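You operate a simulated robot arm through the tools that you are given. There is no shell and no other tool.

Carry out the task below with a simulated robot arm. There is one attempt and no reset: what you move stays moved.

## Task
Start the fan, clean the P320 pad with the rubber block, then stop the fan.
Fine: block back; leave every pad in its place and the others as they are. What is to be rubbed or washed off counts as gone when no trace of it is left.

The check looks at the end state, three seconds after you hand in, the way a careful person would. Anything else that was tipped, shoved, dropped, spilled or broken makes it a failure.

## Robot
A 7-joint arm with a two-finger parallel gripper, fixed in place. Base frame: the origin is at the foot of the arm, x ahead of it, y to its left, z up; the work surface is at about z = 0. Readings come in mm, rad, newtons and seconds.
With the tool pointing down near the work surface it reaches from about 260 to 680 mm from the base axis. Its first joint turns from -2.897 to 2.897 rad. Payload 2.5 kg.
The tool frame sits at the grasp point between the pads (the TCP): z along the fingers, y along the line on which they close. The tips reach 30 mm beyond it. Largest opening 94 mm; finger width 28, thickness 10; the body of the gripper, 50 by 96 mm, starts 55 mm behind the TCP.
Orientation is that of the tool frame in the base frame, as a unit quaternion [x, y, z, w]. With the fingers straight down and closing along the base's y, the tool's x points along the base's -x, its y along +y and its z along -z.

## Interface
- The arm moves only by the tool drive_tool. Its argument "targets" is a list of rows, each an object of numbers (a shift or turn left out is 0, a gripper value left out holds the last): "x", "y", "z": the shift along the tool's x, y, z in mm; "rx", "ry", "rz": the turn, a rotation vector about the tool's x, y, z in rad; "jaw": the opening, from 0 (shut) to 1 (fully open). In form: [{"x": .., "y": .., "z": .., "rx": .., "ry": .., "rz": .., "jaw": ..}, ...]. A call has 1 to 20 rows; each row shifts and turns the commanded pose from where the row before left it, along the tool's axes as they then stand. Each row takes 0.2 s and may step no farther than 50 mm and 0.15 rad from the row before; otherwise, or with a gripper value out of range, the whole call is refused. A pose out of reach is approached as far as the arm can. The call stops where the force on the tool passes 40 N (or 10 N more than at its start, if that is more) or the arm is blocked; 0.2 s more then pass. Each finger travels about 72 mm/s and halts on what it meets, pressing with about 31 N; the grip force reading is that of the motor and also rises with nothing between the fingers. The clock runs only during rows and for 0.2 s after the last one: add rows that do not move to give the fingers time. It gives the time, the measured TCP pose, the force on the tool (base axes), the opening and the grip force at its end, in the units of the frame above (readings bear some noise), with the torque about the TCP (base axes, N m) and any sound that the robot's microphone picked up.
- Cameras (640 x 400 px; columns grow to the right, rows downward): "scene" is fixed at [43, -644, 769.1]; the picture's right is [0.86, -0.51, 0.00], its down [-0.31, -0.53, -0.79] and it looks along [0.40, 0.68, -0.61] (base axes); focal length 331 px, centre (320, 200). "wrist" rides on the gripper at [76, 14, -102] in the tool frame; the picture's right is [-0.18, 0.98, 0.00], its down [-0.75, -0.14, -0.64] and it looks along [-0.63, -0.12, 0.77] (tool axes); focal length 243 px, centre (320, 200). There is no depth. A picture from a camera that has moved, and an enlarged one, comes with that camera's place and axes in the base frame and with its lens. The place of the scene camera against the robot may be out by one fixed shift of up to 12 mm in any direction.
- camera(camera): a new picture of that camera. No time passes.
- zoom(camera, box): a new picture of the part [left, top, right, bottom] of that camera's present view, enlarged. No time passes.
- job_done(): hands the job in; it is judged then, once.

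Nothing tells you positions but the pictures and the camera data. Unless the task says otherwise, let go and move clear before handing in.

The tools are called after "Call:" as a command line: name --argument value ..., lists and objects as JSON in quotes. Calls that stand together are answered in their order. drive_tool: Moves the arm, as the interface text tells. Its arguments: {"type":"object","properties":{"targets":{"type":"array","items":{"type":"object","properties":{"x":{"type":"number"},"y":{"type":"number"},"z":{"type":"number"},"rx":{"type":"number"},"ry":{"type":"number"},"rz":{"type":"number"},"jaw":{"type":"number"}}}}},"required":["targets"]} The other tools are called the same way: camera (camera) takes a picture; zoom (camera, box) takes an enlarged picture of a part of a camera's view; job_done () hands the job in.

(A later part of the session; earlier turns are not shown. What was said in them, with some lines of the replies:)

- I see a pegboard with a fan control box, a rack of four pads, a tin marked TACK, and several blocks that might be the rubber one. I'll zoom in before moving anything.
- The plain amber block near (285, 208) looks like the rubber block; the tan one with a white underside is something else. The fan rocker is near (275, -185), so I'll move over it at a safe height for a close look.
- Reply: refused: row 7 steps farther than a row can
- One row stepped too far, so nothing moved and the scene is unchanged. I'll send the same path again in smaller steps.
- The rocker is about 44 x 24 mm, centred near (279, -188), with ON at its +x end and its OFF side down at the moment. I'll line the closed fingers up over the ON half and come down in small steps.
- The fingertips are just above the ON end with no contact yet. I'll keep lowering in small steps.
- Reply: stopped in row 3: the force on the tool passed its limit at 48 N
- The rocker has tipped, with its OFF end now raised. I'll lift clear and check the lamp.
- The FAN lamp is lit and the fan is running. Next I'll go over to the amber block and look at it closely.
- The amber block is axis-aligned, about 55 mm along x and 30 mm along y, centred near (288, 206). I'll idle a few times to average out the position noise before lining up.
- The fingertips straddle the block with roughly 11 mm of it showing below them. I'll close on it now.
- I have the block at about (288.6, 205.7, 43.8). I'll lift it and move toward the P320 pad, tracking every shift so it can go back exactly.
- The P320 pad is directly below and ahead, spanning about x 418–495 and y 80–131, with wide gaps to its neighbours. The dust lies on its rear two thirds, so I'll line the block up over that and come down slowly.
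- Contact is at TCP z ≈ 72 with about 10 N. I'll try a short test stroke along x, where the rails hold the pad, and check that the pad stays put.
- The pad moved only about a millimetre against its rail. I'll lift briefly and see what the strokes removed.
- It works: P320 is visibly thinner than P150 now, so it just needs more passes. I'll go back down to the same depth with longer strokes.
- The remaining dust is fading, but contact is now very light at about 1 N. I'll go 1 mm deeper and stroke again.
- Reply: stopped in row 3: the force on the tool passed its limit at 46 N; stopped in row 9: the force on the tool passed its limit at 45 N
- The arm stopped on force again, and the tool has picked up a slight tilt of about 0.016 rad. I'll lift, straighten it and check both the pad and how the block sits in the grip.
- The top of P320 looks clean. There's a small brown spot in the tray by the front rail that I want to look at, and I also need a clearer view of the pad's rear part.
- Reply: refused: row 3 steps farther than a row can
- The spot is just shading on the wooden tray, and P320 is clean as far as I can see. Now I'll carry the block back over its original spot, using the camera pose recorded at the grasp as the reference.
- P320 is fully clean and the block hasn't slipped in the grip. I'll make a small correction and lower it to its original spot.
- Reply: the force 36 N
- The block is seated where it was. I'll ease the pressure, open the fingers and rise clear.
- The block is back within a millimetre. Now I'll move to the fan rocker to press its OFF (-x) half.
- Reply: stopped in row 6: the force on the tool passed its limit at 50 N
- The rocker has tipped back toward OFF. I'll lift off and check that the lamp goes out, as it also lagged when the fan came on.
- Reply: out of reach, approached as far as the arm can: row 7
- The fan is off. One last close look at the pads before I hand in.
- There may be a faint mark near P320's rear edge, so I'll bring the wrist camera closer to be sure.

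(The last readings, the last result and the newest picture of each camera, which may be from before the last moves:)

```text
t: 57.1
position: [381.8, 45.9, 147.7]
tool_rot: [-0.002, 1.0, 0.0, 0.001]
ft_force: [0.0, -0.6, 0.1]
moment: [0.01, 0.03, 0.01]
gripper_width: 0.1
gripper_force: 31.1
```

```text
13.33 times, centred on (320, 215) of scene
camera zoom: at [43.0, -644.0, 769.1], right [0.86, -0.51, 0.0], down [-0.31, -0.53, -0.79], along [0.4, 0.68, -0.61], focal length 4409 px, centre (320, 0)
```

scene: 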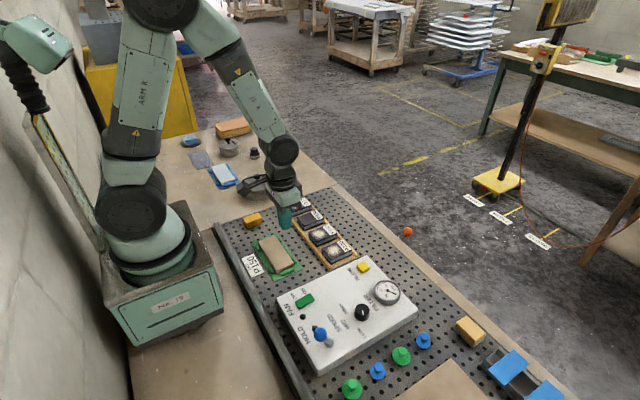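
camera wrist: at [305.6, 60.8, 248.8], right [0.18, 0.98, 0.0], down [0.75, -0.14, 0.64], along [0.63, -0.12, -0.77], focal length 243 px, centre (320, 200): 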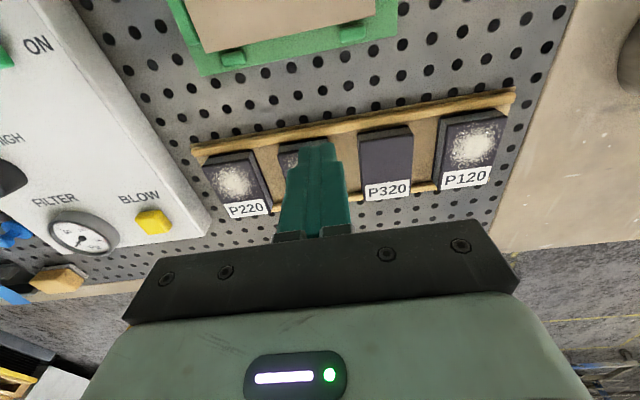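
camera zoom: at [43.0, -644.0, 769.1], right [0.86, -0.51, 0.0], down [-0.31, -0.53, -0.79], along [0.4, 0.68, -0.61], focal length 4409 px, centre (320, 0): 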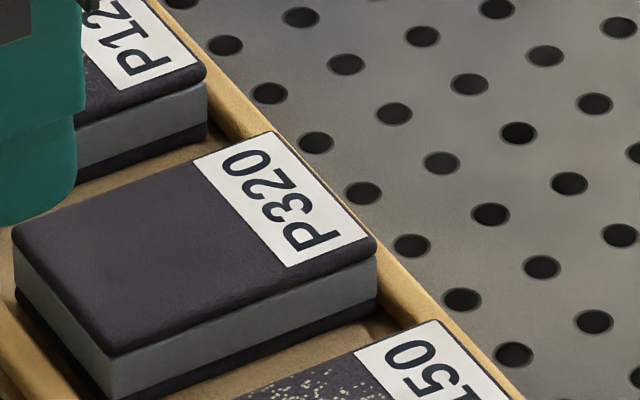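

P320 is spotless and in its tray slot, and the other pads are as they were. The block is back and the fan lamp is out. I'll rise clear and hand in.

Call:
drive_tool --targets '[{"z": -45}, {"z": -45}, {}]'

Call:
camera --camera "scene"

```text
t: 57.9
position: [383.1, 47.1, 238.5]
tool_rot: [-0.001, 1.0, -0.001, 0.0]
ft_force: [0.1, -0.5, 0.2]
moment: [-0.01, 0.02, -0.04]
gripper_width: 0.3
gripper_force: 30.7
```

```text
taken
```

scene: 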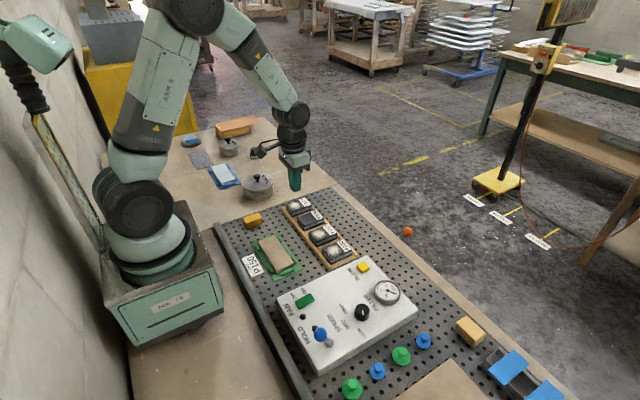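

The arm is clear and everything else on the bench looks as it did at the start, so I'm handing the job in.

Call:
job_done

```text
The job is handed in.
```

The job is handed in: I started the fan, rubbed the P320 pad clean with the amber rubber block, put the block back and stopped the fan.

- **Fan:** the FAN lamp lit after I pressed ON and was out after I pressed OFF. I didn't touch the HOLD lever or the speed knob.
- **P320 pad:** close-up pictures from both cameras show no dust left on it. Rubbing shifted the pad about 1–2 mm between its rails, and it is still in its slot.
- **Other pads:** P120, P150 and P220 still have their dust and were not touched.
- **Block:** it is back within about a millimetre of where it was. I took the plain amber block to be the rubber one; the tan block with the white underside stayed where it was.

The arm stopped on its force limit four times: once on each press of the fan switch and twice while rubbing. I saw no damage from any of them.
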